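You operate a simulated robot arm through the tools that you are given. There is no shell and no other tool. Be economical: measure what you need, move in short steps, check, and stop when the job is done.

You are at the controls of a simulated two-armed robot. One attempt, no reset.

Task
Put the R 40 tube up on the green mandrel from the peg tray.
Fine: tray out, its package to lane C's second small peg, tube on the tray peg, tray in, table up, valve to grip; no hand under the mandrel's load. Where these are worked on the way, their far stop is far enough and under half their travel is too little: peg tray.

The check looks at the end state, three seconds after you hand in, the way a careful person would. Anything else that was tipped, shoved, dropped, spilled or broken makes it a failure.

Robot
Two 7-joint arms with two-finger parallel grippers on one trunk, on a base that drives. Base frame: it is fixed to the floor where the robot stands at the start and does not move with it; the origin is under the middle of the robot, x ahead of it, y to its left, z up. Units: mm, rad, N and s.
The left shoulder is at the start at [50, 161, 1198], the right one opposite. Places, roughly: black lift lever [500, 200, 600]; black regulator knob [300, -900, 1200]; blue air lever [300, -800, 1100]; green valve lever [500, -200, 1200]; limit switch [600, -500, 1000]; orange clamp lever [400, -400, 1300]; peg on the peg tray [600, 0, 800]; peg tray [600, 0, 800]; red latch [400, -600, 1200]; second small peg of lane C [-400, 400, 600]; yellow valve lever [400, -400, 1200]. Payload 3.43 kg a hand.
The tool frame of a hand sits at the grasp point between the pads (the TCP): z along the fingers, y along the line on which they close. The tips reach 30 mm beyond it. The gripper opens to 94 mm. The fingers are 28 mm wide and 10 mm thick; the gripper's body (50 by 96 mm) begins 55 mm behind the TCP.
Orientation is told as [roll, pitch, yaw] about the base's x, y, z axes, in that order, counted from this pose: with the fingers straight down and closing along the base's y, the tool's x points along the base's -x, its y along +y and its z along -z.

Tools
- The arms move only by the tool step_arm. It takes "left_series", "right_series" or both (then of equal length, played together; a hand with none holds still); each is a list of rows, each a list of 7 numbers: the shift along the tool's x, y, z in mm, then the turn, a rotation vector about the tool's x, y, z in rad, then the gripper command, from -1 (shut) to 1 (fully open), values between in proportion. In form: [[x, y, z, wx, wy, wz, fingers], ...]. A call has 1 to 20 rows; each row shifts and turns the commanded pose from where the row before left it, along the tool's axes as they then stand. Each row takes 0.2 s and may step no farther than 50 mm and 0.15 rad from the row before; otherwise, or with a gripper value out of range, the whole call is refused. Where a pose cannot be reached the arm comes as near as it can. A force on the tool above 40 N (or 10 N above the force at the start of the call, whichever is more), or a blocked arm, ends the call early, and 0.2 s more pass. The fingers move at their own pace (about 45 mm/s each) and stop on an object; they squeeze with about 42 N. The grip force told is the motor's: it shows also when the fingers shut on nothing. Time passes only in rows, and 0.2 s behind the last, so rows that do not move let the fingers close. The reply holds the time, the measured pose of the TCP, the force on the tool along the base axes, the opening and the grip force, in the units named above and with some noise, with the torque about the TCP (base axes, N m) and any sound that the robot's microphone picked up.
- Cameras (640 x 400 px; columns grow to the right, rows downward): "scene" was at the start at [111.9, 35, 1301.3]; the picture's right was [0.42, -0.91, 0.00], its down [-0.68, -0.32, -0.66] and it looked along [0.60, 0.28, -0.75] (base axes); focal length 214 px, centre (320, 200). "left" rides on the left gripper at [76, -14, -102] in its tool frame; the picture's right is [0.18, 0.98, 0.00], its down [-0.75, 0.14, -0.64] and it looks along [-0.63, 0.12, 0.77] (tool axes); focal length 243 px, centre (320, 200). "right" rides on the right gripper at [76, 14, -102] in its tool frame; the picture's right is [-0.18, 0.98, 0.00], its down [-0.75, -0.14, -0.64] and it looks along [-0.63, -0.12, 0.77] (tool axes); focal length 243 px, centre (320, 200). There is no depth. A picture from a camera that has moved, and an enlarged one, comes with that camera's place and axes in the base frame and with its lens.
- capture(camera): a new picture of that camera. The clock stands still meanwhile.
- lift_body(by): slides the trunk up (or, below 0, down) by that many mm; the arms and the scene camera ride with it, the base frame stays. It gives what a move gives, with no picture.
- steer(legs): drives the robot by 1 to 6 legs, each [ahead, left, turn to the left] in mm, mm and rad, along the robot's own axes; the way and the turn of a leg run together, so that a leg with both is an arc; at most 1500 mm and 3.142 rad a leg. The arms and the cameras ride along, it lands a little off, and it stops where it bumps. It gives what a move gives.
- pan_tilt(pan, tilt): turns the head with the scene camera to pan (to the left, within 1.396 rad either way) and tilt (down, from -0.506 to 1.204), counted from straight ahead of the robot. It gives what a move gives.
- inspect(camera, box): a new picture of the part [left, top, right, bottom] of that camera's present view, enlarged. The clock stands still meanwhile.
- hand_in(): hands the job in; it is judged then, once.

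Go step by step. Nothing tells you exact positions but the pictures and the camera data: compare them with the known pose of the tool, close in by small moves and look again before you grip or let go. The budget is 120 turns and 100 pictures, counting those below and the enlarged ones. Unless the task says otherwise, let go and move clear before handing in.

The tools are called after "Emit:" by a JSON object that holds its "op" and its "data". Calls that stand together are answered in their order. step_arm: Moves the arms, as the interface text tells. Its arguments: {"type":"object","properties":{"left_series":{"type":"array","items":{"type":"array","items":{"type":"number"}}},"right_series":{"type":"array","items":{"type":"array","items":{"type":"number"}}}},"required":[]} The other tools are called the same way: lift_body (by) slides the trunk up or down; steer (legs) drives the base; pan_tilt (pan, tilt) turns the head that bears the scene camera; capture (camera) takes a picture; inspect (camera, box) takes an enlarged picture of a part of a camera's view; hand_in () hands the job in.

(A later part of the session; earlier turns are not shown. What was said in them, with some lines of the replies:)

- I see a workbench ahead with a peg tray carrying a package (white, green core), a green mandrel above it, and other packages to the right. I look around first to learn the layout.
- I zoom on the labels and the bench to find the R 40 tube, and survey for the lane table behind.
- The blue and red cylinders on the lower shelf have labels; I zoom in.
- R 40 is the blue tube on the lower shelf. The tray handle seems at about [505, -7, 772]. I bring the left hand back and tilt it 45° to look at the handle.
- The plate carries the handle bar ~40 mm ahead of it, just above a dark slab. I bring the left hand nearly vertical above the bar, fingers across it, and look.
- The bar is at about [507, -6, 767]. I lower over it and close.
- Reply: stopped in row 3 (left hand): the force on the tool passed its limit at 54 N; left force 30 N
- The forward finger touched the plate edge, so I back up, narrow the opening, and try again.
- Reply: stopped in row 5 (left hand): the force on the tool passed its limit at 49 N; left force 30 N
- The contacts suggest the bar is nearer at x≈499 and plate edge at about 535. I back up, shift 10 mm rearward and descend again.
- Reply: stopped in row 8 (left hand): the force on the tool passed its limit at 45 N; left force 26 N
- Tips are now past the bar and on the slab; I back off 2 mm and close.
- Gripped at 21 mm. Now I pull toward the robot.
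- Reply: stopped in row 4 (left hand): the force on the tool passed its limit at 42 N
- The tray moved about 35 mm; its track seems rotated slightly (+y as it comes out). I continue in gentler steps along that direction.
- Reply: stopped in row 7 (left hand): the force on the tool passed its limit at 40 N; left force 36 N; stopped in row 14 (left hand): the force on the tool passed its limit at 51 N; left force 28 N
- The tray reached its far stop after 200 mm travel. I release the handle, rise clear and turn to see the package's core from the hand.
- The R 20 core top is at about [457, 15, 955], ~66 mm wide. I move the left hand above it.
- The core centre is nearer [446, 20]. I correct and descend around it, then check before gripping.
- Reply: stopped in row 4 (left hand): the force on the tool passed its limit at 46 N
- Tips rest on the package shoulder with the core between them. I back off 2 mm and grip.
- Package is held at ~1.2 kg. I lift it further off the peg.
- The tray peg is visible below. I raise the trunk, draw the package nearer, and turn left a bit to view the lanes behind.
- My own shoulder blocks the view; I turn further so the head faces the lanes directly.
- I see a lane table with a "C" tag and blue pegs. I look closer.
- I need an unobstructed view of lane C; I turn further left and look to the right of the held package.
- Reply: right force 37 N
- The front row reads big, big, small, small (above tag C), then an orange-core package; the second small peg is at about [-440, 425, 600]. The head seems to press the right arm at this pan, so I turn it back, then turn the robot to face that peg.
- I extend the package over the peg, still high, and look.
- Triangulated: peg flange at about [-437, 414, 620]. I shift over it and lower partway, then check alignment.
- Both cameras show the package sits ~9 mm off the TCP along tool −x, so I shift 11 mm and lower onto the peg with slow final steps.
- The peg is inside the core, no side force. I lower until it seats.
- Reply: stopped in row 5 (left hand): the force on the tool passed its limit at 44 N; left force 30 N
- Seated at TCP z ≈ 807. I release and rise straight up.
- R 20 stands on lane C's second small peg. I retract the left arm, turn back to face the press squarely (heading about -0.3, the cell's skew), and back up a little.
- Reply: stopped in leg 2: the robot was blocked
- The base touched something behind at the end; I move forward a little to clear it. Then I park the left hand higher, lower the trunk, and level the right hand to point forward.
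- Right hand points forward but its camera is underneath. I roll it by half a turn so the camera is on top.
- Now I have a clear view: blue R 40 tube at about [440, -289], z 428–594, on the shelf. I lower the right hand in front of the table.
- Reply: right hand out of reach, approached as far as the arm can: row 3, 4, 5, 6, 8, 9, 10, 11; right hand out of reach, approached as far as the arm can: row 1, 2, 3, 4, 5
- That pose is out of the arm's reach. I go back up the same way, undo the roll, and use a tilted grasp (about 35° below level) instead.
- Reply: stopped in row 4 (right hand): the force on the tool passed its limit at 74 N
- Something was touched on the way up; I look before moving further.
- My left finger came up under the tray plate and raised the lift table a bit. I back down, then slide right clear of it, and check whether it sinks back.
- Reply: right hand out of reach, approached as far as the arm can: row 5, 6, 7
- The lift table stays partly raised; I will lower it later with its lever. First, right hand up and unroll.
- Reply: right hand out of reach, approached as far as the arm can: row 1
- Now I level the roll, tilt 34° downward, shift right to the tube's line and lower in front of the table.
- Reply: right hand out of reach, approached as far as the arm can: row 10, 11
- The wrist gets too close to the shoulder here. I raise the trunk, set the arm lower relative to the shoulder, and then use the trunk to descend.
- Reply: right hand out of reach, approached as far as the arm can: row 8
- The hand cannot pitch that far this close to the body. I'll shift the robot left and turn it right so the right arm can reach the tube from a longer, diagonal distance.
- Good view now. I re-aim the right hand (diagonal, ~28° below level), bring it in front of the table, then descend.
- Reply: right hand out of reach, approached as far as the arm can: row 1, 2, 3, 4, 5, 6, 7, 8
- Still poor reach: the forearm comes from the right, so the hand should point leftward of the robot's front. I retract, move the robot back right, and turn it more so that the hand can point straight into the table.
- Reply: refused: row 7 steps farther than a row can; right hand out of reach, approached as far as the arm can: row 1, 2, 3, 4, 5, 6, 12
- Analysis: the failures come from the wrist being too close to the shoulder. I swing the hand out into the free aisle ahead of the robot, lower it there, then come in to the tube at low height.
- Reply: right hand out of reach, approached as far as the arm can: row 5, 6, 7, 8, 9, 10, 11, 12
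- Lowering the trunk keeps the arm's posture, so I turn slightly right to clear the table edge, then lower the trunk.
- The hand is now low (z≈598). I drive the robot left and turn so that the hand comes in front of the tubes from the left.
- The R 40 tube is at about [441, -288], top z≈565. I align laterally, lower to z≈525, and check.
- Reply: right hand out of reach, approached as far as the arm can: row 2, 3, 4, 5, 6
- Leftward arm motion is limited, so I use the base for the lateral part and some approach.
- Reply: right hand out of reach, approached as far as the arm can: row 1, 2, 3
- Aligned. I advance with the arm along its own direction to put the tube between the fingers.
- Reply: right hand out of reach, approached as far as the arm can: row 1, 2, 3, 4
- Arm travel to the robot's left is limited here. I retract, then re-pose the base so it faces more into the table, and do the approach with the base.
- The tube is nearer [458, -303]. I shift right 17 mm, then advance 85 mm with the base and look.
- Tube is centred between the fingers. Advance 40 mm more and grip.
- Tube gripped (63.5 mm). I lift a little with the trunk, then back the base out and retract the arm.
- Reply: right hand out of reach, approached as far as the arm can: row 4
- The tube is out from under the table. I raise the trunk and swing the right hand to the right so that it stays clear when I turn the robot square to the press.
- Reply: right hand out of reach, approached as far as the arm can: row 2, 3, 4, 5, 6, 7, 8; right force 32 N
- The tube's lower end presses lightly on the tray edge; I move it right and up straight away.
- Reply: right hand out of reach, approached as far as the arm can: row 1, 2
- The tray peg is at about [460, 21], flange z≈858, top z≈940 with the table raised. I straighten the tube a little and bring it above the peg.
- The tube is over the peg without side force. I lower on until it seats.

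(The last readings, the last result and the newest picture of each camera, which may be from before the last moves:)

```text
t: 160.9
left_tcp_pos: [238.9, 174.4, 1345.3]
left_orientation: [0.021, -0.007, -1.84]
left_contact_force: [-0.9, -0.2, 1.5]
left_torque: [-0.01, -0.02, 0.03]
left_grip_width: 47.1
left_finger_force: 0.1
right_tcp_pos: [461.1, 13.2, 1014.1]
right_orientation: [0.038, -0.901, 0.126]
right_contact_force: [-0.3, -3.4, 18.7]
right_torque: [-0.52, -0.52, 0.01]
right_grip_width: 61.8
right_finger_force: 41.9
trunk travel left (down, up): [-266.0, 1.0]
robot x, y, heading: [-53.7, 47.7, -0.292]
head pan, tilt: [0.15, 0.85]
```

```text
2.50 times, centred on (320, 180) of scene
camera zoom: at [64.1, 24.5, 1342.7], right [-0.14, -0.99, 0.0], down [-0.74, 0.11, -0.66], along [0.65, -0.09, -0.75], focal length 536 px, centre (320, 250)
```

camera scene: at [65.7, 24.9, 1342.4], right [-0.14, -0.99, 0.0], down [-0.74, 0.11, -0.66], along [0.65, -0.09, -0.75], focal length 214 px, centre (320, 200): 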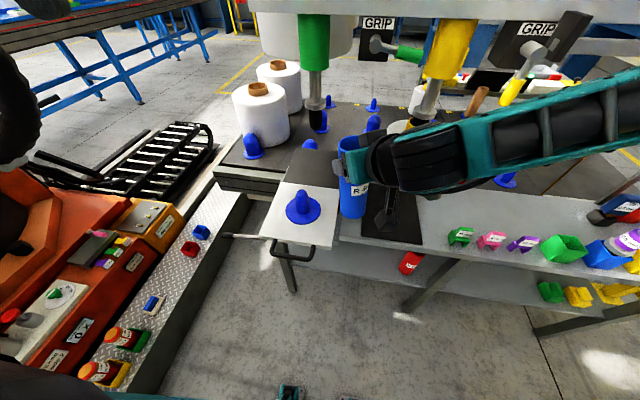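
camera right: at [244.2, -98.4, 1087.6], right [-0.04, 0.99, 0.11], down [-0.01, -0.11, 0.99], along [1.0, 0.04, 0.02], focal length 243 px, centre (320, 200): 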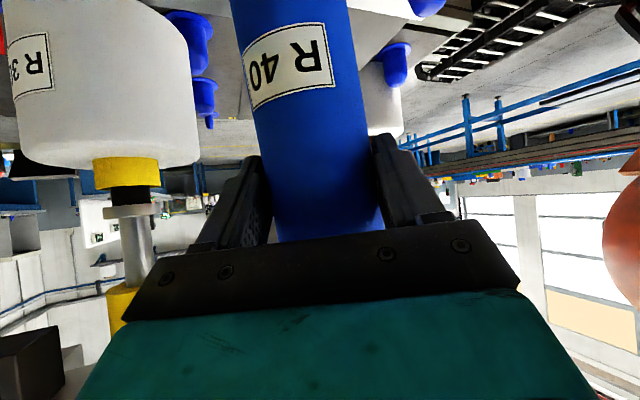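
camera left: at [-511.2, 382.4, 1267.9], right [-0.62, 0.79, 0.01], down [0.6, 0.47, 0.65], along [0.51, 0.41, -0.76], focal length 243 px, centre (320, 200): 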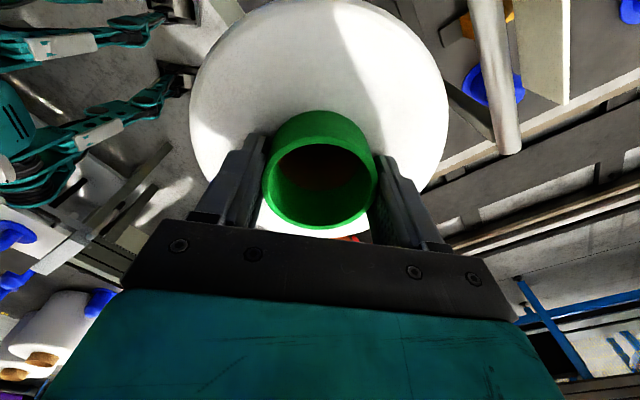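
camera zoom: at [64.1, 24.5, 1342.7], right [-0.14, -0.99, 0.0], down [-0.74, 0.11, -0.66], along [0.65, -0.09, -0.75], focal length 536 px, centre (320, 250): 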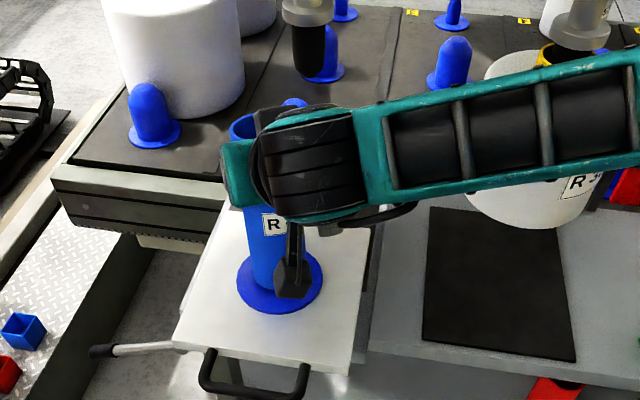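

Seated, and the slight push already lets the table sink. I keep lowering gently with the tube held, to bring the lift table down to its bottom stop.

Emit:
{"op": "step_arm", "data": {"right_series": [[4, 0, 3.1, 0, 0, 0, -1], [4, 0, 3.1, 0, 0, 0, -1], [4, 0, 3.1, 0, 0, 0, -1], [4, 0, 3.1, 0, 0, 0, -1], [4, 0, 3.1, 0, 0, 0, -1], [4, 0, 3.1, 0, 0, 0, -1], [4, 0, 3.1, 0, 0, 0, -1], [4, 0, 3.1, 0, 0, 0, -1], [4, 0, 3.1, 0, 0, 0, -1], [4, 0, 3.1, 0, 0, 0, -1], [4, 0, 3.1, 0, 0, 0, -1], [4, 0, 3.1, 0, 0, 0, -1], [4, 0, 3.1, 0, 0, 0, -1], [4, 0, 3.1, 0, 0, 0, -1], [4, 0, 3.1, 0, 0, 0, -1], [4, 0, 3.1, 0, 0, 0, -1]]}}

Emit:
{"op": "inspect", "data": {"camera": "scene", "box": [180, 80, 420, 280]}}

```text
t: 164.3
left_tcp_pos: [236.1, 175.0, 1346.5]
left_orientation: [0.021, -0.005, -1.842]
left_contact_force: [-0.3, -0.3, 0.0]
left_torque: [0.01, 0.01, 0.0]
left_grip_width: 46.8
left_finger_force: 0.1
right_tcp_pos: [463.2, 13.9, 936.7]
right_orientation: [0.034, -0.91, 0.128]
right_contact_force: [-4.2, -7.6, 37.3]
right_torque: [-1.19, -0.2, -0.18]
right_grip_width: 61.5
right_finger_force: 41.6
trunk travel left (down, up): [-266.0, 1.0]
robot x, y, heading: [-50.6, 46.2, -0.29]
head pan, tilt: [0.15, 0.85]
```

```text
2.00 times, centred on (300, 180) of scene
camera zoom: at [62.1, 24.2, 1343.2], right [-0.14, -0.99, 0.0], down [-0.74, 0.11, -0.66], along [0.66, -0.09, -0.75], focal length 429 px, centre (360, 240)
```

zoom: 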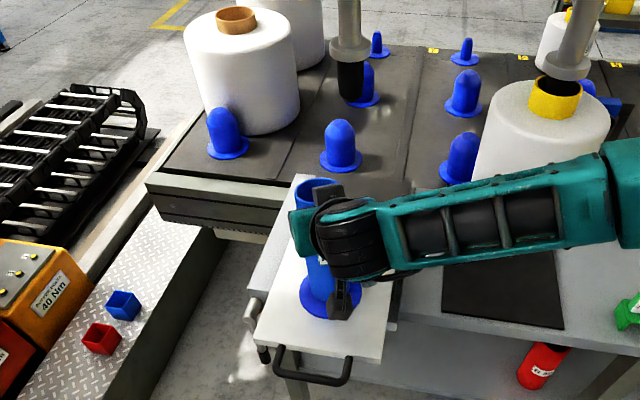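

The lever hangs down again and the table is at the bottom. I ease off, release the tube and back the right hand away.

Emit:
{"op": "step_arm", "data": {"right_series": [[-4, 0, -3, 0, 0, 0, -1], [0, 0, 0, 0, 0, 0, -0.3], [0, 0, 0, 0, 0, 0, 0.5], [0, 0, 0, 0, 0, 0, 0.8], [0, 0, 0, 0, 0, 0, 0.8], [8, 0, -10, 0, 0, 0, 0.8], [12, 0, -16, 0, 0, 0, 0.8], [15, 0, -20, 0, 0, 0, 0.8], [15, 0, -20, 0, 0, 0, 0.8], [5, 0, -20, 0, 0, 0, 0.8]]}}

Emit:
{"op": "capture", "data": {"camera": "scene"}}

```text
t: 166.5
left_tcp_pos: [241.3, 176.0, 1345.0]
left_orientation: [0.018, -0.007, -1.839]
left_contact_force: [0.1, 0.0, 0.3]
left_torque: [0.0, -0.04, -0.01]
left_grip_width: 47.0
left_finger_force: 0.0
right_tcp_pos: [360.0, -2.0, 946.9]
right_orientation: [0.038, -0.898, 0.124]
right_contact_force: [0.4, -1.4, 0.7]
right_torque: [-0.03, 0.0, 0.0]
right_grip_width: 84.5
right_finger_force: 0.1
trunk travel left (down, up): [-266.0, 1.0]
robot x, y, heading: [-47.0, 42.5, -0.293]
head pan, tilt: [0.15, 0.85]
```

```text
18 pictures are left
camera scene: at [65.7, 24.6, 1342.4], right [-0.14, -0.99, 0.0], down [-0.74, 0.11, -0.66], along [0.65, -0.09, -0.75], focal length 214 px, centre (320, 200)
```

scene: 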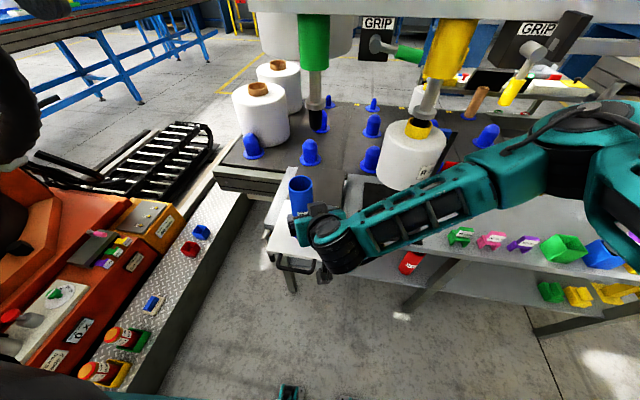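

The R 40 tube stands on the tray peg. Now I move the right hand away and bring the left hand down in front of the tray handle, fingers closed, for pushing.

Emit:
{"op": "step_arm", "data": {"right_series": [[-15, -30, -12, 0, 0, 0, 0.8], [-15, -30, -12, 0, 0, 0, 0.8], [-15, -30, -12, 0, 0, 0, 0.8], [-15, -30, -12, 0, 0, 0, 0.8], [-15, -30, -12, 0, 0, 0, 0.8], [-15, -30, -12, 0, 0, 0, 0.8], [0, -30, 0, 0, 0, 0, 0.8]]}}

Emit:
{"op": "step_arm", "data": {"left_series": [[-24, 17, 0, 0, 0, 0, -1], [-24, 17, 0, 0, 0, 0, -1], [-24, 17, 20, 0, 0, 0, -1], [-24, 16, 40, 0, 0, 0, -1], [0, 0, 45, 0, 0, 0, -1], [0, 0, 45, 0, 0, 0, -1], [0, 0, 45, 0, 0, 0, -1], [0, 0, 45, 0, 0, 0, -1], [0, 0, 45, 0, 0, 0, -1], [0, 0, 45, 0, 0, 0, -1], [0, 0, 45, 0, 0, 0, -1], [0, 0, 45, 0, 0, 0, -1], [0, 0, 45, 0, 0, 0, -1], [0, 0, 30, 0, 0, 0, -1]]}}

Emit:
{"op": "capture", "data": {"camera": "left"}}

```text
t: 168.1
left_tcp_pos: [241.5, 174.8, 1344.6]
left_orientation: [0.017, -0.005, -1.841]
left_contact_force: [-0.1, 0.1, 0.3]
left_torque: [0.03, 0.06, 0.0]
left_grip_width: 46.8
left_finger_force: 0.0
right_tcp_pos: [392.3, -213.0, 1056.3]
right_orientation: [0.038, -0.898, 0.126]
right_contact_force: [1.1, -0.7, 0.1]
right_torque: [0.03, 0.0, -0.01]
right_grip_width: 84.4
right_finger_force: 0.1
trunk travel left (down, up): [-266.0, 1.0]
robot x, y, heading: [-49.9, 45.2, -0.293]
head pan, tilt: [0.15, 0.85]
```

```text
t: 171.1
left_tcp_pos: [285.6, 58.8, 850.4]
left_orientation: [0.018, -0.005, -1.841]
left_contact_force: [0.0, 0.2, -0.1]
left_torque: [-0.02, -0.01, -0.02]
left_grip_width: 0.1
left_finger_force: 32.9
right_tcp_pos: [393.7, -211.4, 1057.3]
right_orientation: [0.036, -0.896, 0.127]
right_contact_force: [1.1, -0.1, 0.2]
right_torque: [0.02, 0.02, 0.03]
right_grip_width: 84.6
right_finger_force: 0.0
trunk travel left (down, up): [-266.0, 1.0]
robot x, y, heading: [-51.5, 43.7, -0.295]
head pan, tilt: [0.15, 0.85]
```

```text
17 pictures are left
camera left: at [292.6, 137.5, 952.7], right [1.0, -0.09, 0.02], down [-0.08, -0.76, 0.65], along [-0.04, -0.65, -0.76], focal length 243 px, centre (320, 200)
```

left: 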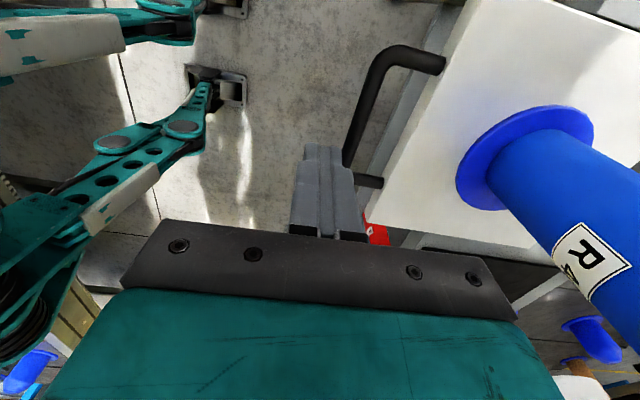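

Fingers stand just ahead of the handle bar. I lower and push the tray in, in gentle steps.

Emit:
{"op": "step_arm", "data": {"left_series": [[0, 0, 20, 0, 0, 0, -1], [0, 0, 20, 0, 0, 0, -1], [0, 0, 16, 0, 0, 0, -1], [-0.3, 8, 0, 0, 0, 0, -1], [-0.2, 5, 0, 0, 0, 0, -1], [-0.2, 5, 0, 0, 0, 0, -1], [-0.2, 5, 0, 0, 0, 0, -1], [-0.2, 5, 0, 0, 0, 0, -1], [-0.2, 5, 0, 0, 0, 0, -1], [-0.2, 5, 0, 0, 0, 0, -1], [-0.2, 5, 0, 0, 0, 0, -1], [-0.2, 5, 0, 0, 0, 0, -1], [-0.2, 5, 0, 0, 0, 0, -1], [-0.2, 5, 0, 0, 0, 0, -1], [-0.2, 5, 0, 0, 0, 0, -1]]}}

Emit:
{"op": "capture", "data": {"camera": "left"}}

```text
t: 174.3
left_tcp_pos: [348.1, 39.6, 796.7]
left_orientation: [0.018, -0.007, -1.841]
left_contact_force: [-1.9, 0.0, -0.5]
left_torque: [0.01, 0.06, -0.03]
left_grip_width: 0.0
left_finger_force: 32.8
right_tcp_pos: [393.2, -209.8, 1056.0]
right_orientation: [0.038, -0.896, 0.124]
right_contact_force: [-0.2, 0.0, 0.6]
right_torque: [-0.01, -0.01, -0.01]
right_grip_width: 84.5
right_finger_force: 0.0
trunk travel left (down, up): [-266.0, 1.0]
robot x, y, heading: [-52.9, 47.5, -0.296]
head pan, tilt: [0.15, 0.85]
```

```text
16 pictures are left
camera left: at [355.0, 118.0, 898.9], right [1.0, -0.08, 0.02], down [-0.07, -0.76, 0.65], along [-0.04, -0.65, -0.76], focal length 243 px, centre (320, 200)
```

left: 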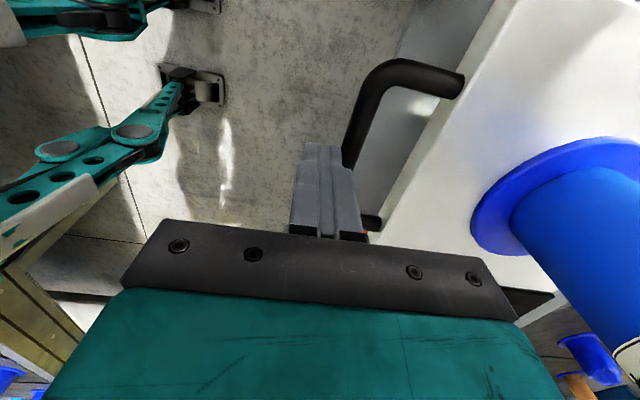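

The tray follows easily. I push on to its inner stop.

Emit:
{"op": "step_arm", "data": {"left_series": [[-0.3, 9, 0, 0, 0, 0, -1], [-0.3, 9, 0, 0, 0, 0, -1], [-0.3, 9, 0, 0, 0, 0, -1], [-0.3, 9, 0, 0, 0, 0, -1], [-0.3, 9, 0, 0, 0, 0, -1], [-0.3, 9, 0, 0, 0, 0, -1], [-0.3, 9, 0, 0, 0, 0, -1], [-0.3, 9, 0, 0, 0, 0, -1], [-0.3, 9, 0, 0, 0, 0, -1], [-0.3, 9, 0, 0, 0, 0, -1], [-0.3, 9, 0, 0, 0, 0, -1], [-0.3, 9, 0, 0, 0, 0, -1], [-0.2, 6, 0, 0, 0, 0, -1], [-0.2, 6, 0, 0, 0, 0, -1], [-0.2, 6, 0, 0, 0, 0, -1], [-0.2, 6, 0, 0, 0, 0, -1], [-0.2, 6, 0, 0, 0, 0, -1], [-0.2, 6, 0, 0, 0, 0, -1]]}}

```text
t: 178.1
left_tcp_pos: [486.7, -1.8, 799.4]
left_orientation: [0.017, -0.008, -1.841]
left_contact_force: [-4.7, 1.7, 0.0]
left_torque: [0.04, 0.14, -0.08]
left_grip_width: 0.0
left_finger_force: 32.3
right_tcp_pos: [393.0, -210.7, 1057.6]
right_orientation: [0.036, -0.895, 0.127]
right_contact_force: [-0.3, -0.7, 1.0]
right_torque: [0.01, 0.0, -0.01]
right_grip_width: 84.5
right_finger_force: 0.0
trunk travel left (down, up): [-266.0, 1.0]
robot x, y, heading: [-53.8, 45.6, -0.296]
head pan, tilt: [0.15, 0.85]
```

Emit:
{"op": "step_arm", "data": {"left_series": [[-0.2, 5, 0, 0, 0, 0, -1], [-0.2, 5, 0, 0, 0, 0, -1], [-0.2, 5, 0, 0, 0, 0, -1], [-0.2, 5, 0, 0, 0, 0, -1], [-0.2, 5, 0, 0, 0, 0, -1], [-0.2, 5, 0, 0, 0, 0, -1]]}}

Emit:
{"op": "capture", "data": {"camera": "scene"}}

```text
t: 178.8
left_tcp_pos: [486.4, -2.9, 798.7]
left_orientation: [-0.008, -0.005, -1.844]
left_contact_force: [-13.6, 7.2, 12.4]
left_torque: [-0.02, 0.31, -0.18]
left_grip_width: 0.2
left_finger_force: 32.9
right_tcp_pos: [391.8, -210.5, 1057.9]
right_orientation: [0.037, -0.897, 0.128]
right_contact_force: [-0.3, -0.2, 0.1]
right_torque: [0.0, -0.04, 0.0]
right_grip_width: 84.6
right_finger_force: 0.0
trunk travel left (down, up): [-266.0, 1.0]
robot x, y, heading: [-51.4, 45.0, -0.293]
head pan, tilt: [0.15, 0.85]
stopped in row 3 (left hand): the force on the tool passed its limit at 42 N (the readings are from after the stop); the commanded pose is now the measured one
```

```text
15 pictures are left
camera scene: at [63.3, 25.8, 1342.8], right [-0.14, -0.99, 0.0], down [-0.74, 0.11, -0.66], along [0.65, -0.09, -0.75], focal length 214 px, centre (320, 200)
```

scene: 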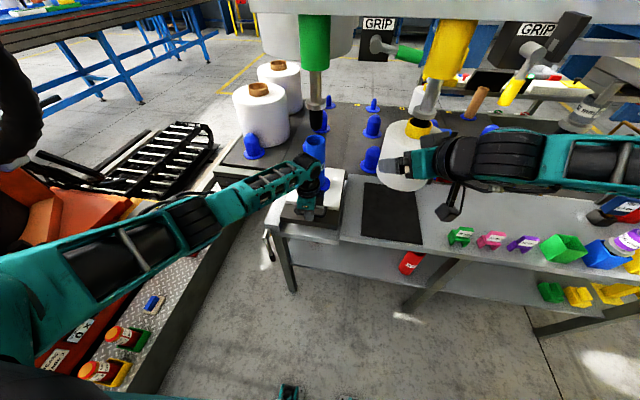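

The tray is at its inner stop with the tube under the green mandrel. I raise the left hand off the handle and inspect the lift lever.

Emit:
{"op": "step_arm", "data": {"left_series": [[0, -10, 0, 0, 0, 0, -1], [0, -20, -30, 0, 0, 0, -1], [10, -30, -35, 0, 0, 0, -1], [30, -30, -20, 0, 0, 0, -1], [30, -30, 0, 0, 0, 0, -1], [30, -30, 0, 0, 0, 0, -1]]}}

Emit:
{"op": "inspect", "data": {"camera": "scene", "box": [230, 180, 350, 300]}}

Emit:
{"op": "capture", "data": {"camera": "left"}}

```text
t: 180.2
left_tcp_pos: [371.3, 134.6, 880.3]
left_orientation: [-0.003, -0.004, -1.84]
left_contact_force: [-0.1, 0.0, -0.2]
left_torque: [0.0, 0.04, 0.0]
left_grip_width: 0.0
left_finger_force: 33.1
right_tcp_pos: [392.9, -209.6, 1055.9]
right_orientation: [0.036, -0.898, 0.127]
right_contact_force: [0.4, -0.7, -0.6]
right_torque: [0.02, 0.01, 0.02]
right_grip_width: 84.8
right_finger_force: 0.1
trunk travel left (down, up): [-266.0, 1.0]
robot x, y, heading: [-55.1, 41.4, -0.292]
head pan, tilt: [0.15, 0.85]
```

```text
3.33 times, centred on (290, 240) of scene
camera zoom: at [65.0, 25.7, 1342.5], right [-0.14, -0.99, 0.0], down [-0.74, 0.11, -0.66], along [0.65, -0.09, -0.75], focal length 715 px, centre (420, 67)
```

zoom: 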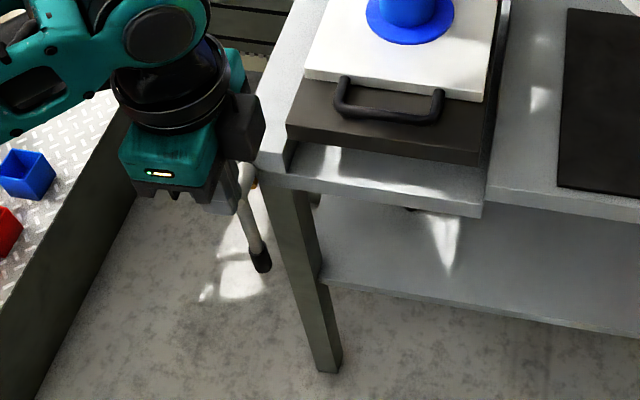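

```text
13 pictures are left
camera left: at [379.2, 211.2, 983.8], right [1.0, -0.09, 0.0], down [-0.06, -0.76, 0.64], along [-0.06, -0.64, -0.76], focal length 243 px, centre (320, 200)
```

left: 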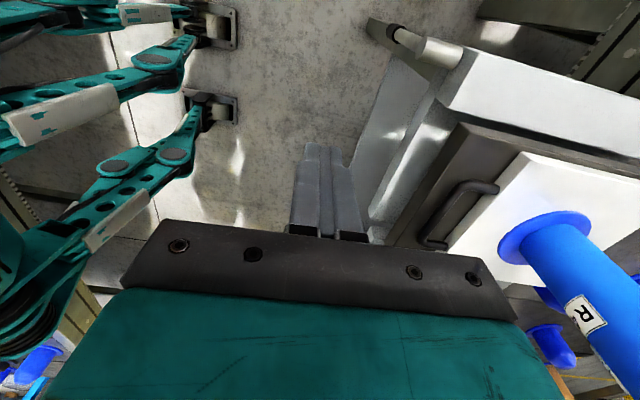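

The lever hangs from about [485, 155, 707] to its tip [482, 161, 543]. I set the left hand pointing forward-down beside it (fingers closed, on the lever's inner side), then descend with the trunk; the right hand goes up first to stay clear.

Emit:
{"op": "step_arm", "data": {"left_series": [[17, 28, 10, 0, 0, 0, -1], [17, 28, 10, 0, 0, 0, -1], [0, 0, 0, 0, 0, -0.14, -1], [0, 0, 0, 0, 0, -0.14, -1], [0, 0, 0, 0, 0, -0.14, -1], [0, 0, 0, 0, 0, -0.14, -1], [0, 0, 0, 0, 0, -0.14, -1], [0, 0, 0, 0, 0, -0.14, -1], [0, 0, 0, 0, 0, -0.14, -1], [0, 0, 0, 0, 0, -0.14, -1], [0, 0, 0, 0, 0, -0.14, -1], [0, 0, 0, 0, 0, -0.14, -1], [0, 0, 0, 0, 0, -0.14, -1], [0, 0, 0, 0, -0.15, 0, -1], [0, 0, 0, 0, -0.15, 0, -1], [0, 0, 0, 0, -0.15, 0, -1], [0, 0, 0, 0, -0.15, 0, -1], [0, 0, 0, 0, -0.15, 0, -1], [0, 0, 0, 0, -0.15, 0, -1]], "right_series": [[0, 0, -20, 0, 0, 0, 0.8], [0, 0, -20, 0, 0, 0, 0.8], [-16, 0, -12, 0, 0, 0, 0.8], [-16, 0, -12, 0, 0, 0, 0.8], [-16, 0, -12, 0, 0, 0, 0.8], [-16, 0, -12, 0, 0, 0, 0.8], [-16, 0, -12, 0, 0, 0, 0.8], [0, 0, 0, 0, 0, 0, 0.8], [0, 0, 0, 0, 0, 0, 0.8], [0, 0, 0, 0, 0, 0, 0.8], [0, 0, 0, 0, 0, 0, 0.8], [0, 0, 0, 0, 0, 0, 0.8], [0, 0, 0, 0, 0, 0, 0.8], [0, 0, 0, 0, 0, 0, 0.8], [0, 0, 0, 0, 0, 0, 0.8], [0, 0, 0, 0, 0, 0, 0.8], [0, 0, 0, 0, 0, 0, 0.8], [0, 0, 0, 0, 0, 0, 0.8], [0, 0, 0, 0, 0, 0, 0.8]]}}

```text
t: 184.2
left_tcp_pos: [435.0, 150.6, 861.6]
left_orientation: [-0.005, -0.902, -0.297]
left_contact_force: [0.2, -0.5, 0.2]
left_torque: [-0.01, -0.01, -0.02]
left_grip_width: 0.1
left_finger_force: 32.9
right_tcp_pos: [364.4, -218.0, 1182.0]
right_orientation: [0.037, -0.898, 0.126]
right_contact_force: [0.2, -0.1, 0.0]
right_torque: [-0.03, 0.0, -0.02]
right_grip_width: 84.7
right_finger_force: 0.1
trunk travel left (down, up): [-266.0, 1.0]
robot x, y, heading: [-51.1, 45.8, -0.292]
head pan, tilt: [0.15, 0.85]
```

Emit:
{"op": "pan_tilt", "data": {"pan": 0.0, "tilt": 0.75}}

Emit:
{"op": "capture", "data": {"camera": "scene"}}

```text
t: 184.9
left_tcp_pos: [434.0, 150.8, 861.8]
left_orientation: [-0.005, -0.898, -0.298]
left_contact_force: [0.0, 0.4, 0.0]
left_torque: [0.01, -0.03, -0.01]
left_grip_width: 0.0
left_finger_force: 33.4
right_tcp_pos: [364.1, -218.7, 1181.2]
right_orientation: [0.039, -0.895, 0.125]
right_contact_force: [-0.4, -0.4, 0.6]
right_torque: [-0.02, -0.01, -0.01]
right_grip_width: 84.6
right_finger_force: 0.1
trunk travel left (down, up): [-266.0, 1.0]
robot x, y, heading: [-52.2, 45.0, -0.295]
head pan, tilt: [0.0, 0.75]
```

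```text
12 pictures are left
camera scene: at [67.3, 12.4, 1350.4], right [-0.29, -0.96, 0.0], down [-0.65, 0.2, -0.73], along [0.7, -0.21, -0.68], focal length 214 px, centre (320, 200)
```

scene: 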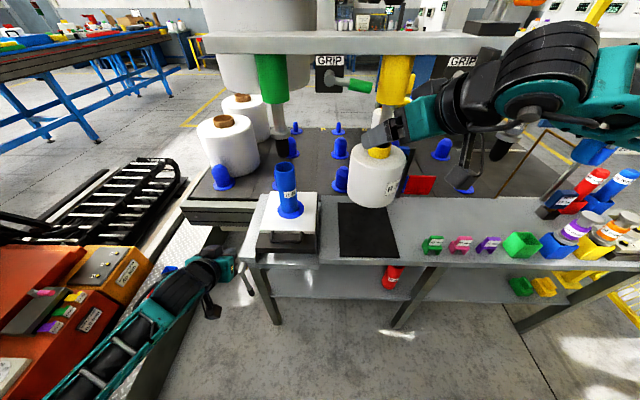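

Both arms look clear for the descent. I lower the trunk.

Emit:
{"op": "lift_body", "data": {"by": -262}}

Emit:
{"op": "capture", "data": {"camera": "left"}}

```text
t: 187.6
left_tcp_pos: [435.4, 151.1, 599.3]
left_orientation: [-0.005, -0.897, -0.297]
left_contact_force: [-0.1, -0.2, -0.4]
left_torque: [0.02, 0.03, -0.02]
left_grip_width: 0.0
left_finger_force: 32.8
right_tcp_pos: [364.7, -217.2, 919.8]
right_orientation: [0.037, -0.896, 0.126]
right_contact_force: [-0.3, -0.4, 0.6]
right_torque: [0.01, -0.02, -0.03]
right_grip_width: 84.7
right_finger_force: 0.1
trunk travel left (down, up): [-4.0, 263.0]
robot x, y, heading: [-53.6, 47.4, -0.294]
head pan, tilt: [0.0, 0.75]
```

```text
11 pictures are left
camera left: at [309.4, 175.3, 604.5], right [0.18, 0.97, -0.15], down [0.01, 0.15, 0.99], along [0.98, -0.18, 0.01], focal length 243 px, centre (320, 200)
```

left: 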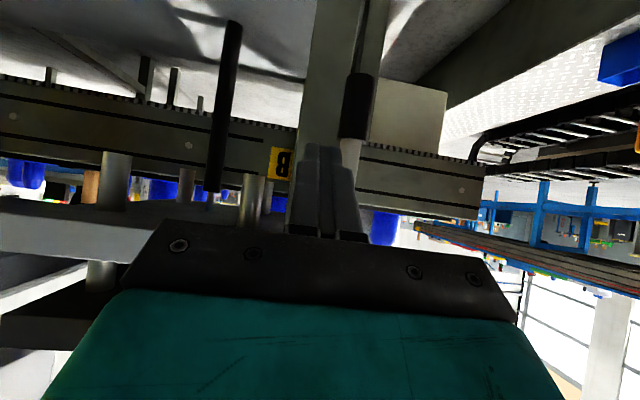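

The fingers point just inside the lever. I shift right 8 mm, forward 22 mm, slightly lower, then push the lever left along its arc.

Emit:
{"op": "step_arm", "data": {"left_series": [[0, -8, 0, 0, 0, 0, -1], [11.7, 0, 9.3, 0, 0, 0, -1], [-7, 0, 8.6, 0, 0, 0, -1], [-7, 0, 8.6, 0, 0, 0, -1], [0, 6, 0, 0, 0, 0, -1], [0, 6, 0, 0, 0, 0, -1], [-0.4, 12, -0.3, 0, 0, 0, -1], [-0.8, 12, -0.6, 0, 0, 0, -1], [-1.2, 12, -1, 0, 0, 0, -1], [-1.8, 12, -1.4, 0, 0, 0, -1], [-2.2, 12, -1.8, 0, 0, 0, -1], [-3.2, 11, -2.6, 0, 0, 0, -1]]}}

Emit:
{"op": "capture", "data": {"camera": "left"}}

```text
t: 190.2
left_tcp_pos: [477.9, 215.4, 597.5]
left_orientation: [-0.006, -0.899, -0.299]
left_contact_force: [-4.2, -5.8, 0.8]
left_torque: [0.0, -0.02, -0.18]
left_grip_width: 0.1
left_finger_force: 32.5
right_tcp_pos: [365.2, -218.1, 919.0]
right_orientation: [0.039, -0.897, 0.126]
right_contact_force: [-0.7, 0.1, -0.5]
right_torque: [-0.01, -0.02, -0.02]
right_grip_width: 84.7
right_finger_force: 0.0
trunk travel left (down, up): [-4.0, 263.0]
robot x, y, heading: [-48.3, 49.6, -0.293]
head pan, tilt: [0.0, 0.75]
```

```text
10 pictures are left
camera left: at [352.5, 239.7, 601.8], right [0.18, 0.97, -0.15], down [0.01, 0.15, 0.99], along [0.98, -0.18, 0.01], focal length 243 px, centre (320, 200)
```

left: 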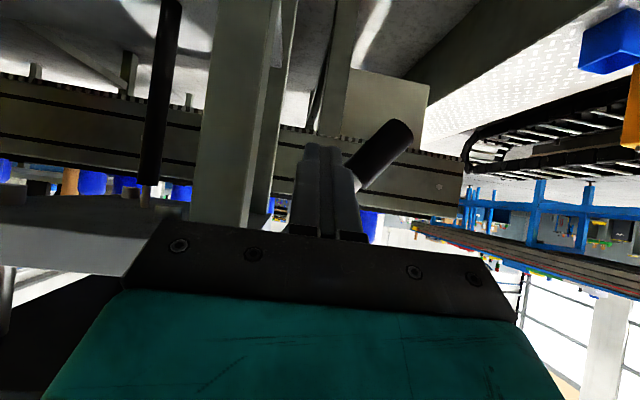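

The lever is swinging with little force. I continue along the arc upward.

Emit:
{"op": "step_arm", "data": {"left_series": [[-4.7, 12.5, -3.7, 0, 0, 0, -1], [-5.8, 12, -4.6, 0, 0, 0, -1], [-6.8, 11.4, -5.4, 0, 0, 0, -1], [-7.8, 10.5, -6.2, 0, 0, 0, -1], [-8.5, 9.5, -6.8, 0, 0, 0, -1], [-8.6, 7, -6.9, 0, 0, 0, -1], [-8.6, 6, -6.9, 0, 0, 0, -1], [-8.6, 5, -6.9, 0, 0, 0, -1], [-8.6, 4, -6.9, 0, 0, 0, -1], [-8.6, 3, -6.9, 0, 0, 0, -1], [-8.6, 2, -6.9, 0, 0, 0, -1]]}}

Emit:
{"op": "capture", "data": {"camera": "left"}}

```text
t: 191.4
left_tcp_pos: [492.4, 262.6, 639.7]
left_orientation: [-0.022, -0.899, -0.298]
left_contact_force: [0.7, 0.4, -0.1]
left_torque: [0.0, 0.0, -0.05]
left_grip_width: 0.0
left_finger_force: 33.1
right_tcp_pos: [364.0, -217.4, 919.9]
right_orientation: [0.037, -0.896, 0.125]
right_contact_force: [0.2, -0.5, 0.2]
right_torque: [0.0, 0.01, -0.01]
right_grip_width: 84.5
right_finger_force: 0.1
trunk travel left (down, up): [-4.0, 263.0]
robot x, y, heading: [-48.4, 45.3, -0.293]
head pan, tilt: [0.0, 0.75]
stopped in row 6 (left hand): the force on the tool passed its limit at 41 N (the readings are from after the stop); the commanded pose is now the measured one
```

```text
9 pictures are left
camera left: at [367.7, 288.3, 644.7], right [0.2, 0.97, -0.16], down [0.01, 0.16, 0.99], along [0.98, -0.2, 0.02], focal length 243 px, centre (320, 200)
```

left: 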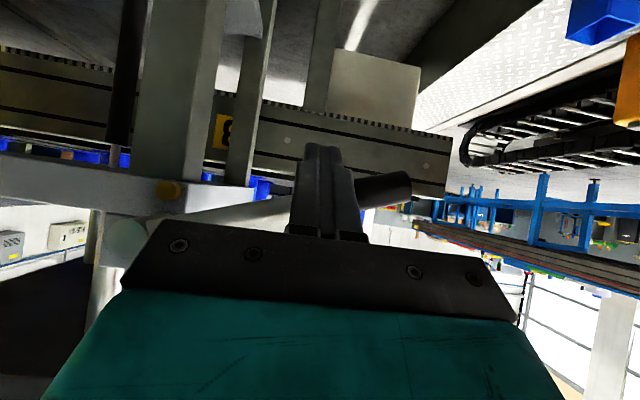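

Emit:
{"op": "inspect", "data": {"camera": "scene", "box": [200, 0, 400, 200]}}

```text
2.00 times, centred on (300, 100) of scene
camera zoom: at [67.5, 12.3, 1088.2], right [-0.29, -0.96, 0.0], down [-0.65, 0.2, -0.73], along [0.7, -0.21, -0.68], focal length 429 px, centre (360, 400)
```

zoom: 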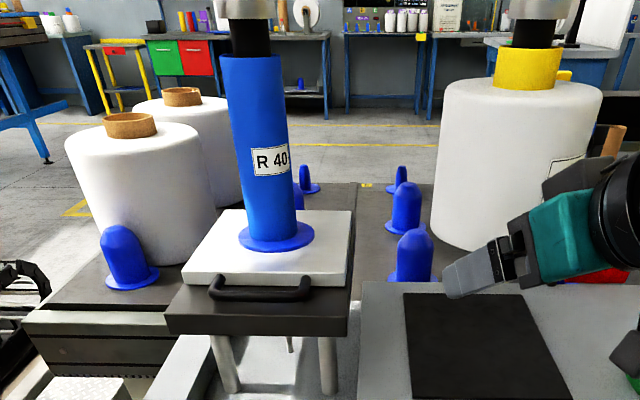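

The table is up far enough that the mandrel tip is already inside the tube, well aligned. I continue raising with slower steps.

Emit:
{"op": "step_arm", "data": {"left_series": [[-5.7, 6.3, -4.5, 0, 0, 0, -1], [-6.1, 5.8, -4.9, 0, 0, 0, -1], [-6.5, 5.2, -5.2, 0, 0, 0, -1], [-6.7, 4.6, -5.4, 0, 0, 0, -1], [-7, 4, -5.5, 0, 0, 0, -1], [-7.2, 3.3, -5.7, 0, 0, 0, -1], [-7.3, 2.6, -5.8, 0, 0, 0, -1], [-7.4, 1.9, -5.9, 0, 0, 0, -1], [-7.5, 1.2, -6, 0, 0, 0, -1], [-7.5, 0.5, -6, 0, 0, 0, -1], [-7.5, -0.3, -6, 0, 0, 0, -1]]}}

```text
t: 192.3
left_tcp_pos: [492.5, 272.3, 659.5]
left_orientation: [-0.042, -0.889, -0.295]
left_contact_force: [-2.9, 0.6, -1.9]
left_torque: [0.0, 0.04, 0.04]
left_grip_width: 0.0
left_finger_force: 33.0
right_tcp_pos: [364.0, -218.7, 918.7]
right_orientation: [0.038, -0.896, 0.122]
right_contact_force: [0.8, 0.2, -0.3]
right_torque: [0.01, 0.0, -0.02]
right_grip_width: 84.4
right_finger_force: 0.1
trunk travel left (down, up): [-4.0, 263.0]
robot x, y, heading: [-53.4, 44.4, -0.299]
head pan, tilt: [0.0, 0.75]
stopped in row 4 (left hand): the force on the tool passed its limit at 42 N (the readings are from after the stop); the commanded pose is now the measured one
```

Emit:
{"op": "step_arm", "data": {"left_series": [[-4, 2.8, -3.2, 0, 0, 0, -1], [-4, 2.5, -3.2, 0, 0, 0, -1], [-4, 2.2, -3.2, 0, 0, 0, -1], [-4, 1.9, -3.2, 0, 0, 0, -1], [-4, 1.6, -3.2, 0, 0, 0, -1], [-4, 1.3, -3.2, 0, 0, 0, -1], [-4, 1, -3.2, 0, 0, 0, -1], [-4, 0.7, -3.2, 0, 0, 0, -1], [-4, 0.5, -3.2, 0, 0, 0, -1], [-4, 0.3, -3.2, 0, 0, 0, -1], [-4, 0, -3.2, 0, 0, 0, -1], [-4, 0, -3.2, 0, 0, 0, -1]]}}

```text
t: 193.1
left_tcp_pos: [487.8, 274.4, 662.7]
left_orientation: [-0.055, -0.861, -0.292]
left_contact_force: [-6.0, 2.4, -1.7]
left_torque: [0.03, 0.05, 0.03]
left_grip_width: 0.0
left_finger_force: 33.2
right_tcp_pos: [365.0, -219.5, 919.8]
right_orientation: [0.04, -0.896, 0.121]
right_contact_force: [0.4, -0.2, 0.0]
right_torque: [0.02, -0.02, -0.01]
right_grip_width: 84.8
right_finger_force: 0.0
trunk travel left (down, up): [-4.0, 263.0]
robot x, y, heading: [-54.4, 43.1, -0.296]
head pan, tilt: [0.0, 0.75]
stopped in row 3 (left hand): the force on the tool passed its limit at 42 N (the readings are from after the stop); the commanded pose is now the measured one
```

Emit:
{"op": "capture", "data": {"camera": "left"}}

Emit:
{"op": "inspect", "data": {"camera": "scene", "box": [200, 0, 400, 200]}}

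```text
7 pictures are left
camera left: at [364.9, 303.5, 673.5], right [0.21, 0.96, -0.18], down [0.06, 0.17, 0.98], along [0.98, -0.21, -0.02], focal length 243 px, centre (320, 200)
```

left: 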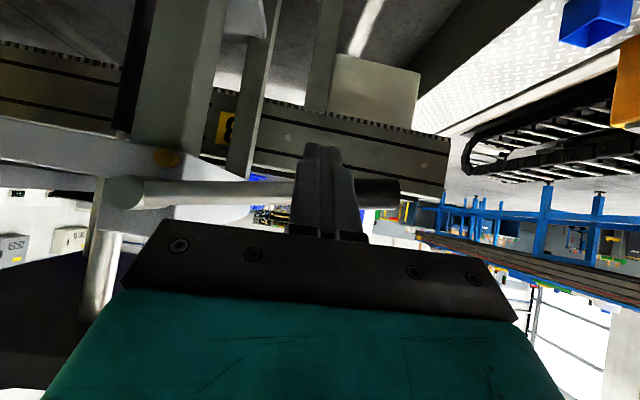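

```text
2.00 times, centred on (300, 100) of scene
camera zoom: at [66.5, 10.8, 1089.0], right [-0.29, -0.96, 0.0], down [-0.65, 0.2, -0.73], along [0.7, -0.21, -0.68], focal length 429 px, centre (360, 400)
```

zoom: 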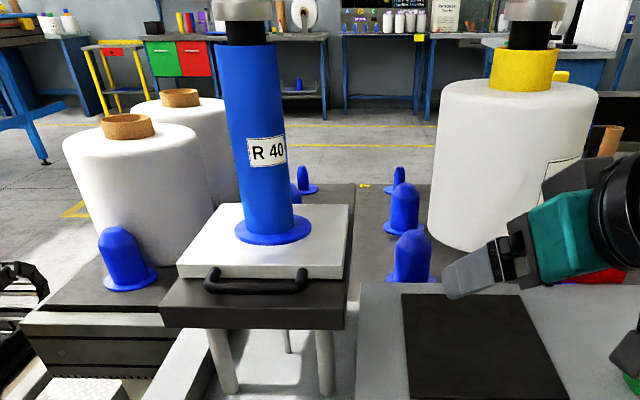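

The tube now sits as high on the green mandrel as R 30 does on the yellow one; the lever is horizontal at its stop. I keep the left hand on the lever and bring the right hand, closed and more level, up towards the green valve handle.

Emit:
{"op": "step_arm", "data": {"right_series": [[0, 0, 0, 0, -0.12, 0, -1], [0, 0, 0, 0, -0.12, 0, -1], [0, 0, 0, 0, -0.13, 0, -1], [-40, 0, -12.5, 0, 0, 0, -1], [-40, 0, -12.5, 0, 0, 0, -1], [-40, 0, -12.5, 0, 0, 0, -1], [-40, 0, -12.5, 0, 0, 0, -1], [-40, 0, -12.5, 0, 0, 0, -1], [-40, 0, -12.5, 0, 0, 0, -1], [-40, 0, -12.5, 0, 0, 0, -1], [-40, 0, -12.5, 0, 0, 0, -1]]}}

Emit:
{"op": "capture", "data": {"camera": "right"}}

```text
t: 195.5
left_tcp_pos: [488.9, 274.0, 662.7]
left_orientation: [-0.056, -0.862, -0.292]
left_contact_force: [-13.7, 0.6, -10.1]
left_torque: [-0.01, 0.4, 0.02]
left_grip_width: 0.1
left_finger_force: 32.8
right_tcp_pos: [365.3, -227.1, 1254.6]
right_orientation: [0.075, -1.265, 0.08]
right_contact_force: [0.3, 0.5, -0.1]
right_torque: [0.0, -0.02, -0.04]
right_grip_width: 0.0
right_finger_force: 32.8
trunk travel left (down, up): [-4.0, 263.0]
robot x, y, heading: [-51.4, 43.0, -0.295]
head pan, tilt: [0.0, 0.75]
```

```text
5 pictures are left
camera right: at [242.4, -229.4, 1212.3], right [-0.09, 0.98, 0.2], down [-0.36, -0.22, 0.91], along [0.93, 0.01, 0.37], focal length 243 px, centre (320, 200)
```

right: 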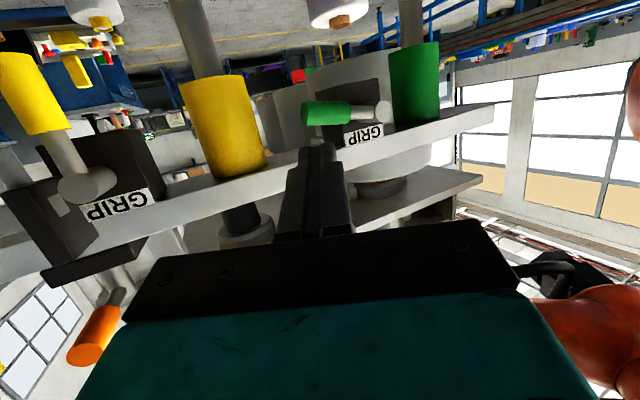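

The green handle runs from its hub at about [507, -141, 1234] to its tip at [486, -225, 1219], pointing right; yellow's (gripping) points down. I bring the closed fingers just above the green handle.

Emit:
{"op": "step_arm", "data": {"right_series": [[-10.5, 2.7, 22.6, 0, 0, 0, -1], [-10.5, 2.7, 22.6, 0, 0, 0, -1], [-10.5, 2.7, 22.6, 0, 0, 0, -1], [-10.5, 2.5, 22.6, 0, 0, 0, -1]]}}

Emit:
{"op": "capture", "data": {"camera": "right"}}

```text
t: 196.5
left_tcp_pos: [489.3, 275.0, 662.7]
left_orientation: [-0.055, -0.862, -0.293]
left_contact_force: [-11.3, 0.1, -11.7]
left_torque: [0.04, 0.4, -0.05]
left_grip_width: 0.0
left_finger_force: 33.0
right_tcp_pos: [462.9, -202.8, 1266.5]
right_orientation: [0.076, -1.266, 0.076]
right_contact_force: [0.5, 0.2, 0.4]
right_torque: [0.0, -0.01, -0.03]
right_grip_width: 0.0
right_finger_force: 32.9
trunk travel left (down, up): [-4.0, 263.0]
robot x, y, heading: [-54.1, 45.3, -0.3]
head pan, tilt: [0.0, 0.75]
```

```text
4 pictures are left
camera right: at [339.3, -205.4, 1225.7], right [-0.09, 0.98, 0.2], down [-0.36, -0.22, 0.91], along [0.93, 0.01, 0.37], focal length 243 px, centre (320, 200)
```

right: 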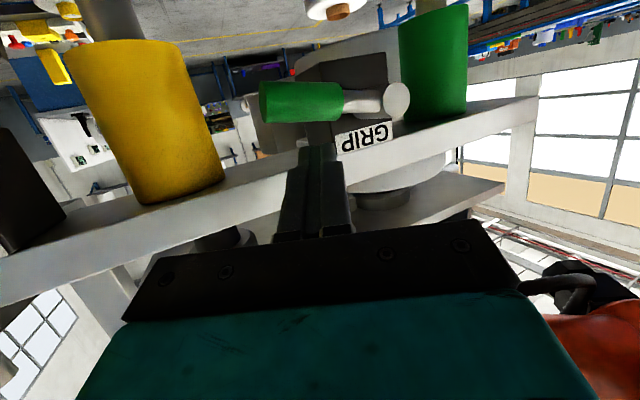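

Fingers are ~20 mm above the handle. I move 7 mm further in and sweep the handle down along its arc.

Emit:
{"op": "step_arm", "data": {"right_series": [[-2, -2.6, 6.2, 0, 0, 0, -1], [7.9, -0.6, 2.3, 0, 0, 0, -1], [7.9, -0.6, 2.3, 0, 0, 0, -1], [7.9, -0.6, 2.3, 0, 0, 0, -1], [7.9, -0.6, 2.3, 0, 0, 0, -1], [7.9, -0.6, 2.3, 0, 0, 0, -1], [6.6, 4.2, 3.8, 0, 0, 0, -1], [6.6, 4.2, 3.8, 0, 0, 0, -1], [6.6, 4.2, 3.8, 0, 0, 0, -1], [6.6, 4.2, 3.8, 0, 0, 0, -1], [3.4, 5.9, 3.5, 0, 0, 0, -1], [3.4, 5.9, 3.5, 0, 0, 0, -1], [3.4, 5.9, 3.5, 0, 0, 0, -1], [1, 7.4, 3.4, 0, 0, 0, -1]]}}

Emit:
{"op": "capture", "data": {"camera": "right"}}

```text
t: 199.5
left_tcp_pos: [489.5, 275.0, 663.0]
left_orientation: [-0.052, -0.861, -0.296]
left_contact_force: [-8.4, 5.1, -14.1]
left_torque: [0.07, 0.5, 0.12]
left_grip_width: 0.0
left_finger_force: 32.9
right_tcp_pos: [477.0, -167.5, 1182.9]
right_orientation: [0.087, -1.266, 0.062]
right_contact_force: [-6.3, -15.7, 4.2]
right_torque: [0.11, -0.12, -0.34]
right_grip_width: 0.3
right_finger_force: 33.5
trunk travel left (down, up): [-4.0, 263.0]
robot x, y, heading: [-55.5, 43.2, -0.299]
head pan, tilt: [0.0, 0.75]
```

```text
3 pictures are left
camera right: at [353.9, -167.4, 1140.9], right [-0.09, 0.98, 0.2], down [-0.36, -0.22, 0.91], along [0.93, 0.01, 0.37], focal length 243 px, centre (320, 200)
```

right: 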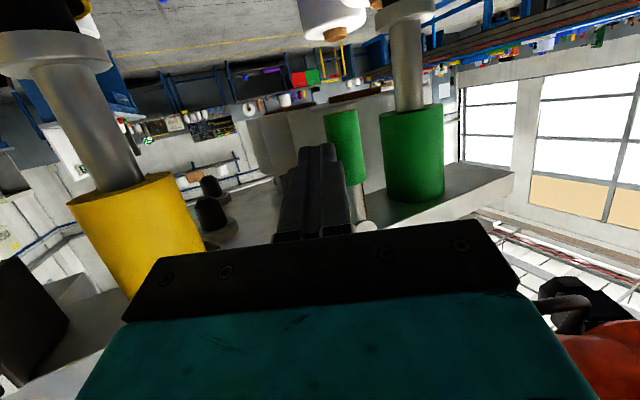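

The green handle now points straight down, like the yellow one. I nudge it a few millimetres more to be sure it is at its stop, then withdraw the right hand.

Emit:
{"op": "step_arm", "data": {"right_series": [[0.5, 4, 1.5, 0, 0, 0, -1], [0.5, 4, 1.5, 0, 0, 0, -1], [0.5, 3, 1.2, 0, 0, 0, -1]]}}

Emit:
{"op": "step_arm", "data": {"right_series": [[0, -10, -5, 0, 0, 0, -1], [6, -10, -20, 0, 0, 0, -1], [10, -10, -35, 0, 0, 0, -1], [10, -10, -35, 0, 0, 0, -1]]}}

```text
t: 200.1
left_tcp_pos: [487.5, 275.5, 662.1]
left_orientation: [-0.045, -0.858, -0.298]
left_contact_force: [0.6, -1.3, 0.3]
left_torque: [-0.03, -0.01, -0.01]
left_grip_width: 0.0
left_finger_force: 33.5
right_tcp_pos: [476.6, -165.5, 1182.1]
right_orientation: [0.086, -1.267, 0.045]
right_contact_force: [-14.2, -8.4, -5.0]
right_torque: [-0.03, 0.08, -0.11]
right_grip_width: 0.2
right_finger_force: 33.6
trunk travel left (down, up): [-4.0, 263.0]
robot x, y, heading: [-52.1, 45.4, -0.305]
head pan, tilt: [0.0, 0.75]
stopped in row 3 (right hand): the force on the tool passed its limit at 41 N (the readings are from after the stop); the commanded pose is now the measured one
```

```text
t: 201.1
left_tcp_pos: [489.3, 275.4, 662.4]
left_orientation: [-0.05, -0.856, -0.293]
left_contact_force: [0.0, 0.9, 0.0]
left_torque: [0.02, 0.01, -0.03]
left_grip_width: 0.0
left_finger_force: 32.8
right_tcp_pos: [385.0, -213.7, 1184.0]
right_orientation: [0.086, -1.267, 0.051]
right_contact_force: [-0.1, 0.4, 0.3]
right_torque: [0.0, 0.0, 0.02]
right_grip_width: 0.0
right_finger_force: 32.8
trunk travel left (down, up): [-4.0, 263.0]
robot x, y, heading: [-49.8, 43.6, -0.298]
head pan, tilt: [0.0, 0.75]
```

Valve is at its stop. I withdraw the left hand from the lever and check the result.

Emit:
{"op": "step_arm", "data": {"left_series": [[6, 0, 5, 0, 0, 0, -1], [13, 0, -15, 0, 0, 0, -1], [13, 0, -15, 0, 0, 0, -1], [13, 0, -15, 0, 0, 0, -1], [13, 0, -15, 0, 0, 0, -1], [13, 0, -15, 0, 0, 0, -1]], "right_series": [[0, -10, -10, 0, 0, 0, -1], [0, -10, -10, 0, 0, 0, -1], [0, -10, -10, 0, 0, 0, -1], [0, 0, 0, 0, 0, 0, -1], [0, 0, 0, 0, 0, 0, -1], [0, 0, 0, 0, 0, 0, -1]]}}

Emit:
{"op": "pan_tilt", "data": {"pan": 0.1, "tilt": 0.3}}

Emit:
{"op": "capture", "data": {"camera": "scene"}}

```text
t: 202.5
left_tcp_pos: [395.1, 308.6, 654.9]
left_orientation: [-0.049, -0.858, -0.295]
left_contact_force: [0.2, -0.5, 0.4]
left_torque: [-0.01, 0.0, 0.0]
left_grip_width: 0.2
left_finger_force: 33.2
right_tcp_pos: [361.6, -247.7, 1192.9]
right_orientation: [0.087, -1.266, 0.053]
right_contact_force: [0.1, -0.6, 0.4]
right_torque: [0.03, 0.02, 0.0]
right_grip_width: 0.0
right_finger_force: 32.9
trunk travel left (down, up): [-4.0, 263.0]
robot x, y, heading: [-53.5, 41.2, -0.3]
head pan, tilt: [0.0, 0.75]
```

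```text
t: 203.4
left_tcp_pos: [395.6, 309.7, 654.9]
left_orientation: [-0.05, -0.857, -0.292]
left_contact_force: [0.5, -0.2, 0.0]
left_torque: [-0.03, -0.03, -0.03]
left_grip_width: 0.0
left_finger_force: 33.1
right_tcp_pos: [361.4, -249.0, 1193.7]
right_orientation: [0.084, -1.267, 0.054]
right_contact_force: [0.0, -0.3, 0.5]
right_torque: [-0.03, 0.01, 0.0]
right_grip_width: 0.3
right_finger_force: 33.1
trunk travel left (down, up): [-4.0, 263.0]
robot x, y, heading: [-54.0, 41.7, -0.297]
head pan, tilt: [0.099, 0.3]
```

```text
2 pictures are left
camera scene: at [78.9, 16.1, 1128.7], right [-0.2, -0.98, 0.0], down [-0.29, 0.06, -0.96], along [0.94, -0.19, -0.3], focal length 214 px, centre (320, 200)
```

scene: 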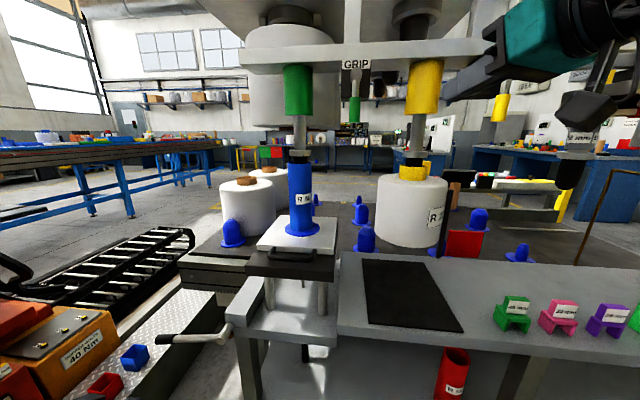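

Emit:
{"op": "inspect", "data": {"camera": "scene", "box": [250, 50, 450, 250]}}

```text
2.00 times, centred on (350, 150) of scene
camera zoom: at [78.9, 16.1, 1128.7], right [-0.2, -0.98, 0.0], down [-0.29, 0.06, -0.96], along [0.94, -0.19, -0.3], focal length 429 px, centre (260, 300)
```

zoom: 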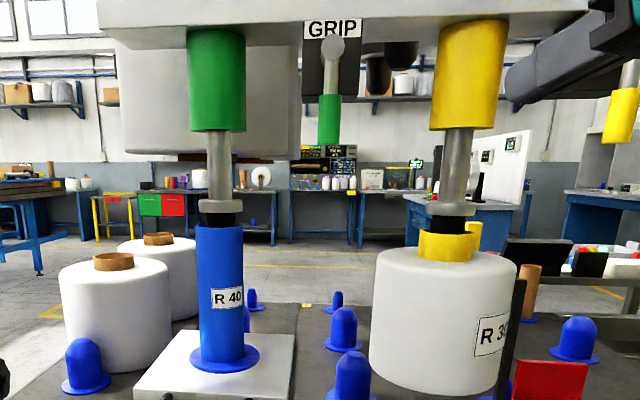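

The R 40 tube is up on the green mandrel, as high as R 30 sits on the yellow one. The valve handle points down to grip, the tray is in, the table is up, and both hands are clear, so I hand in.

Emit:
{"op": "hand_in", "data": {}}

```text
The job is handed in.
```

I handed the job in with the R 40 tube up on the green mandrel. The tray is in, the table is up, and the green valve handle is turned down, the same way as the yellow one. R 20 stands on lane C's second small peg.

Two things happened on the way:
- **Lift table:** I raised it by accident from under the tray while fetching the tube. I brought it back down to the bottom before the tray went in.
- **Base bump:** the robot's base bumped something behind it, probably the lane table, after R 20 was placed. I did not look at R 20 again afterwards.
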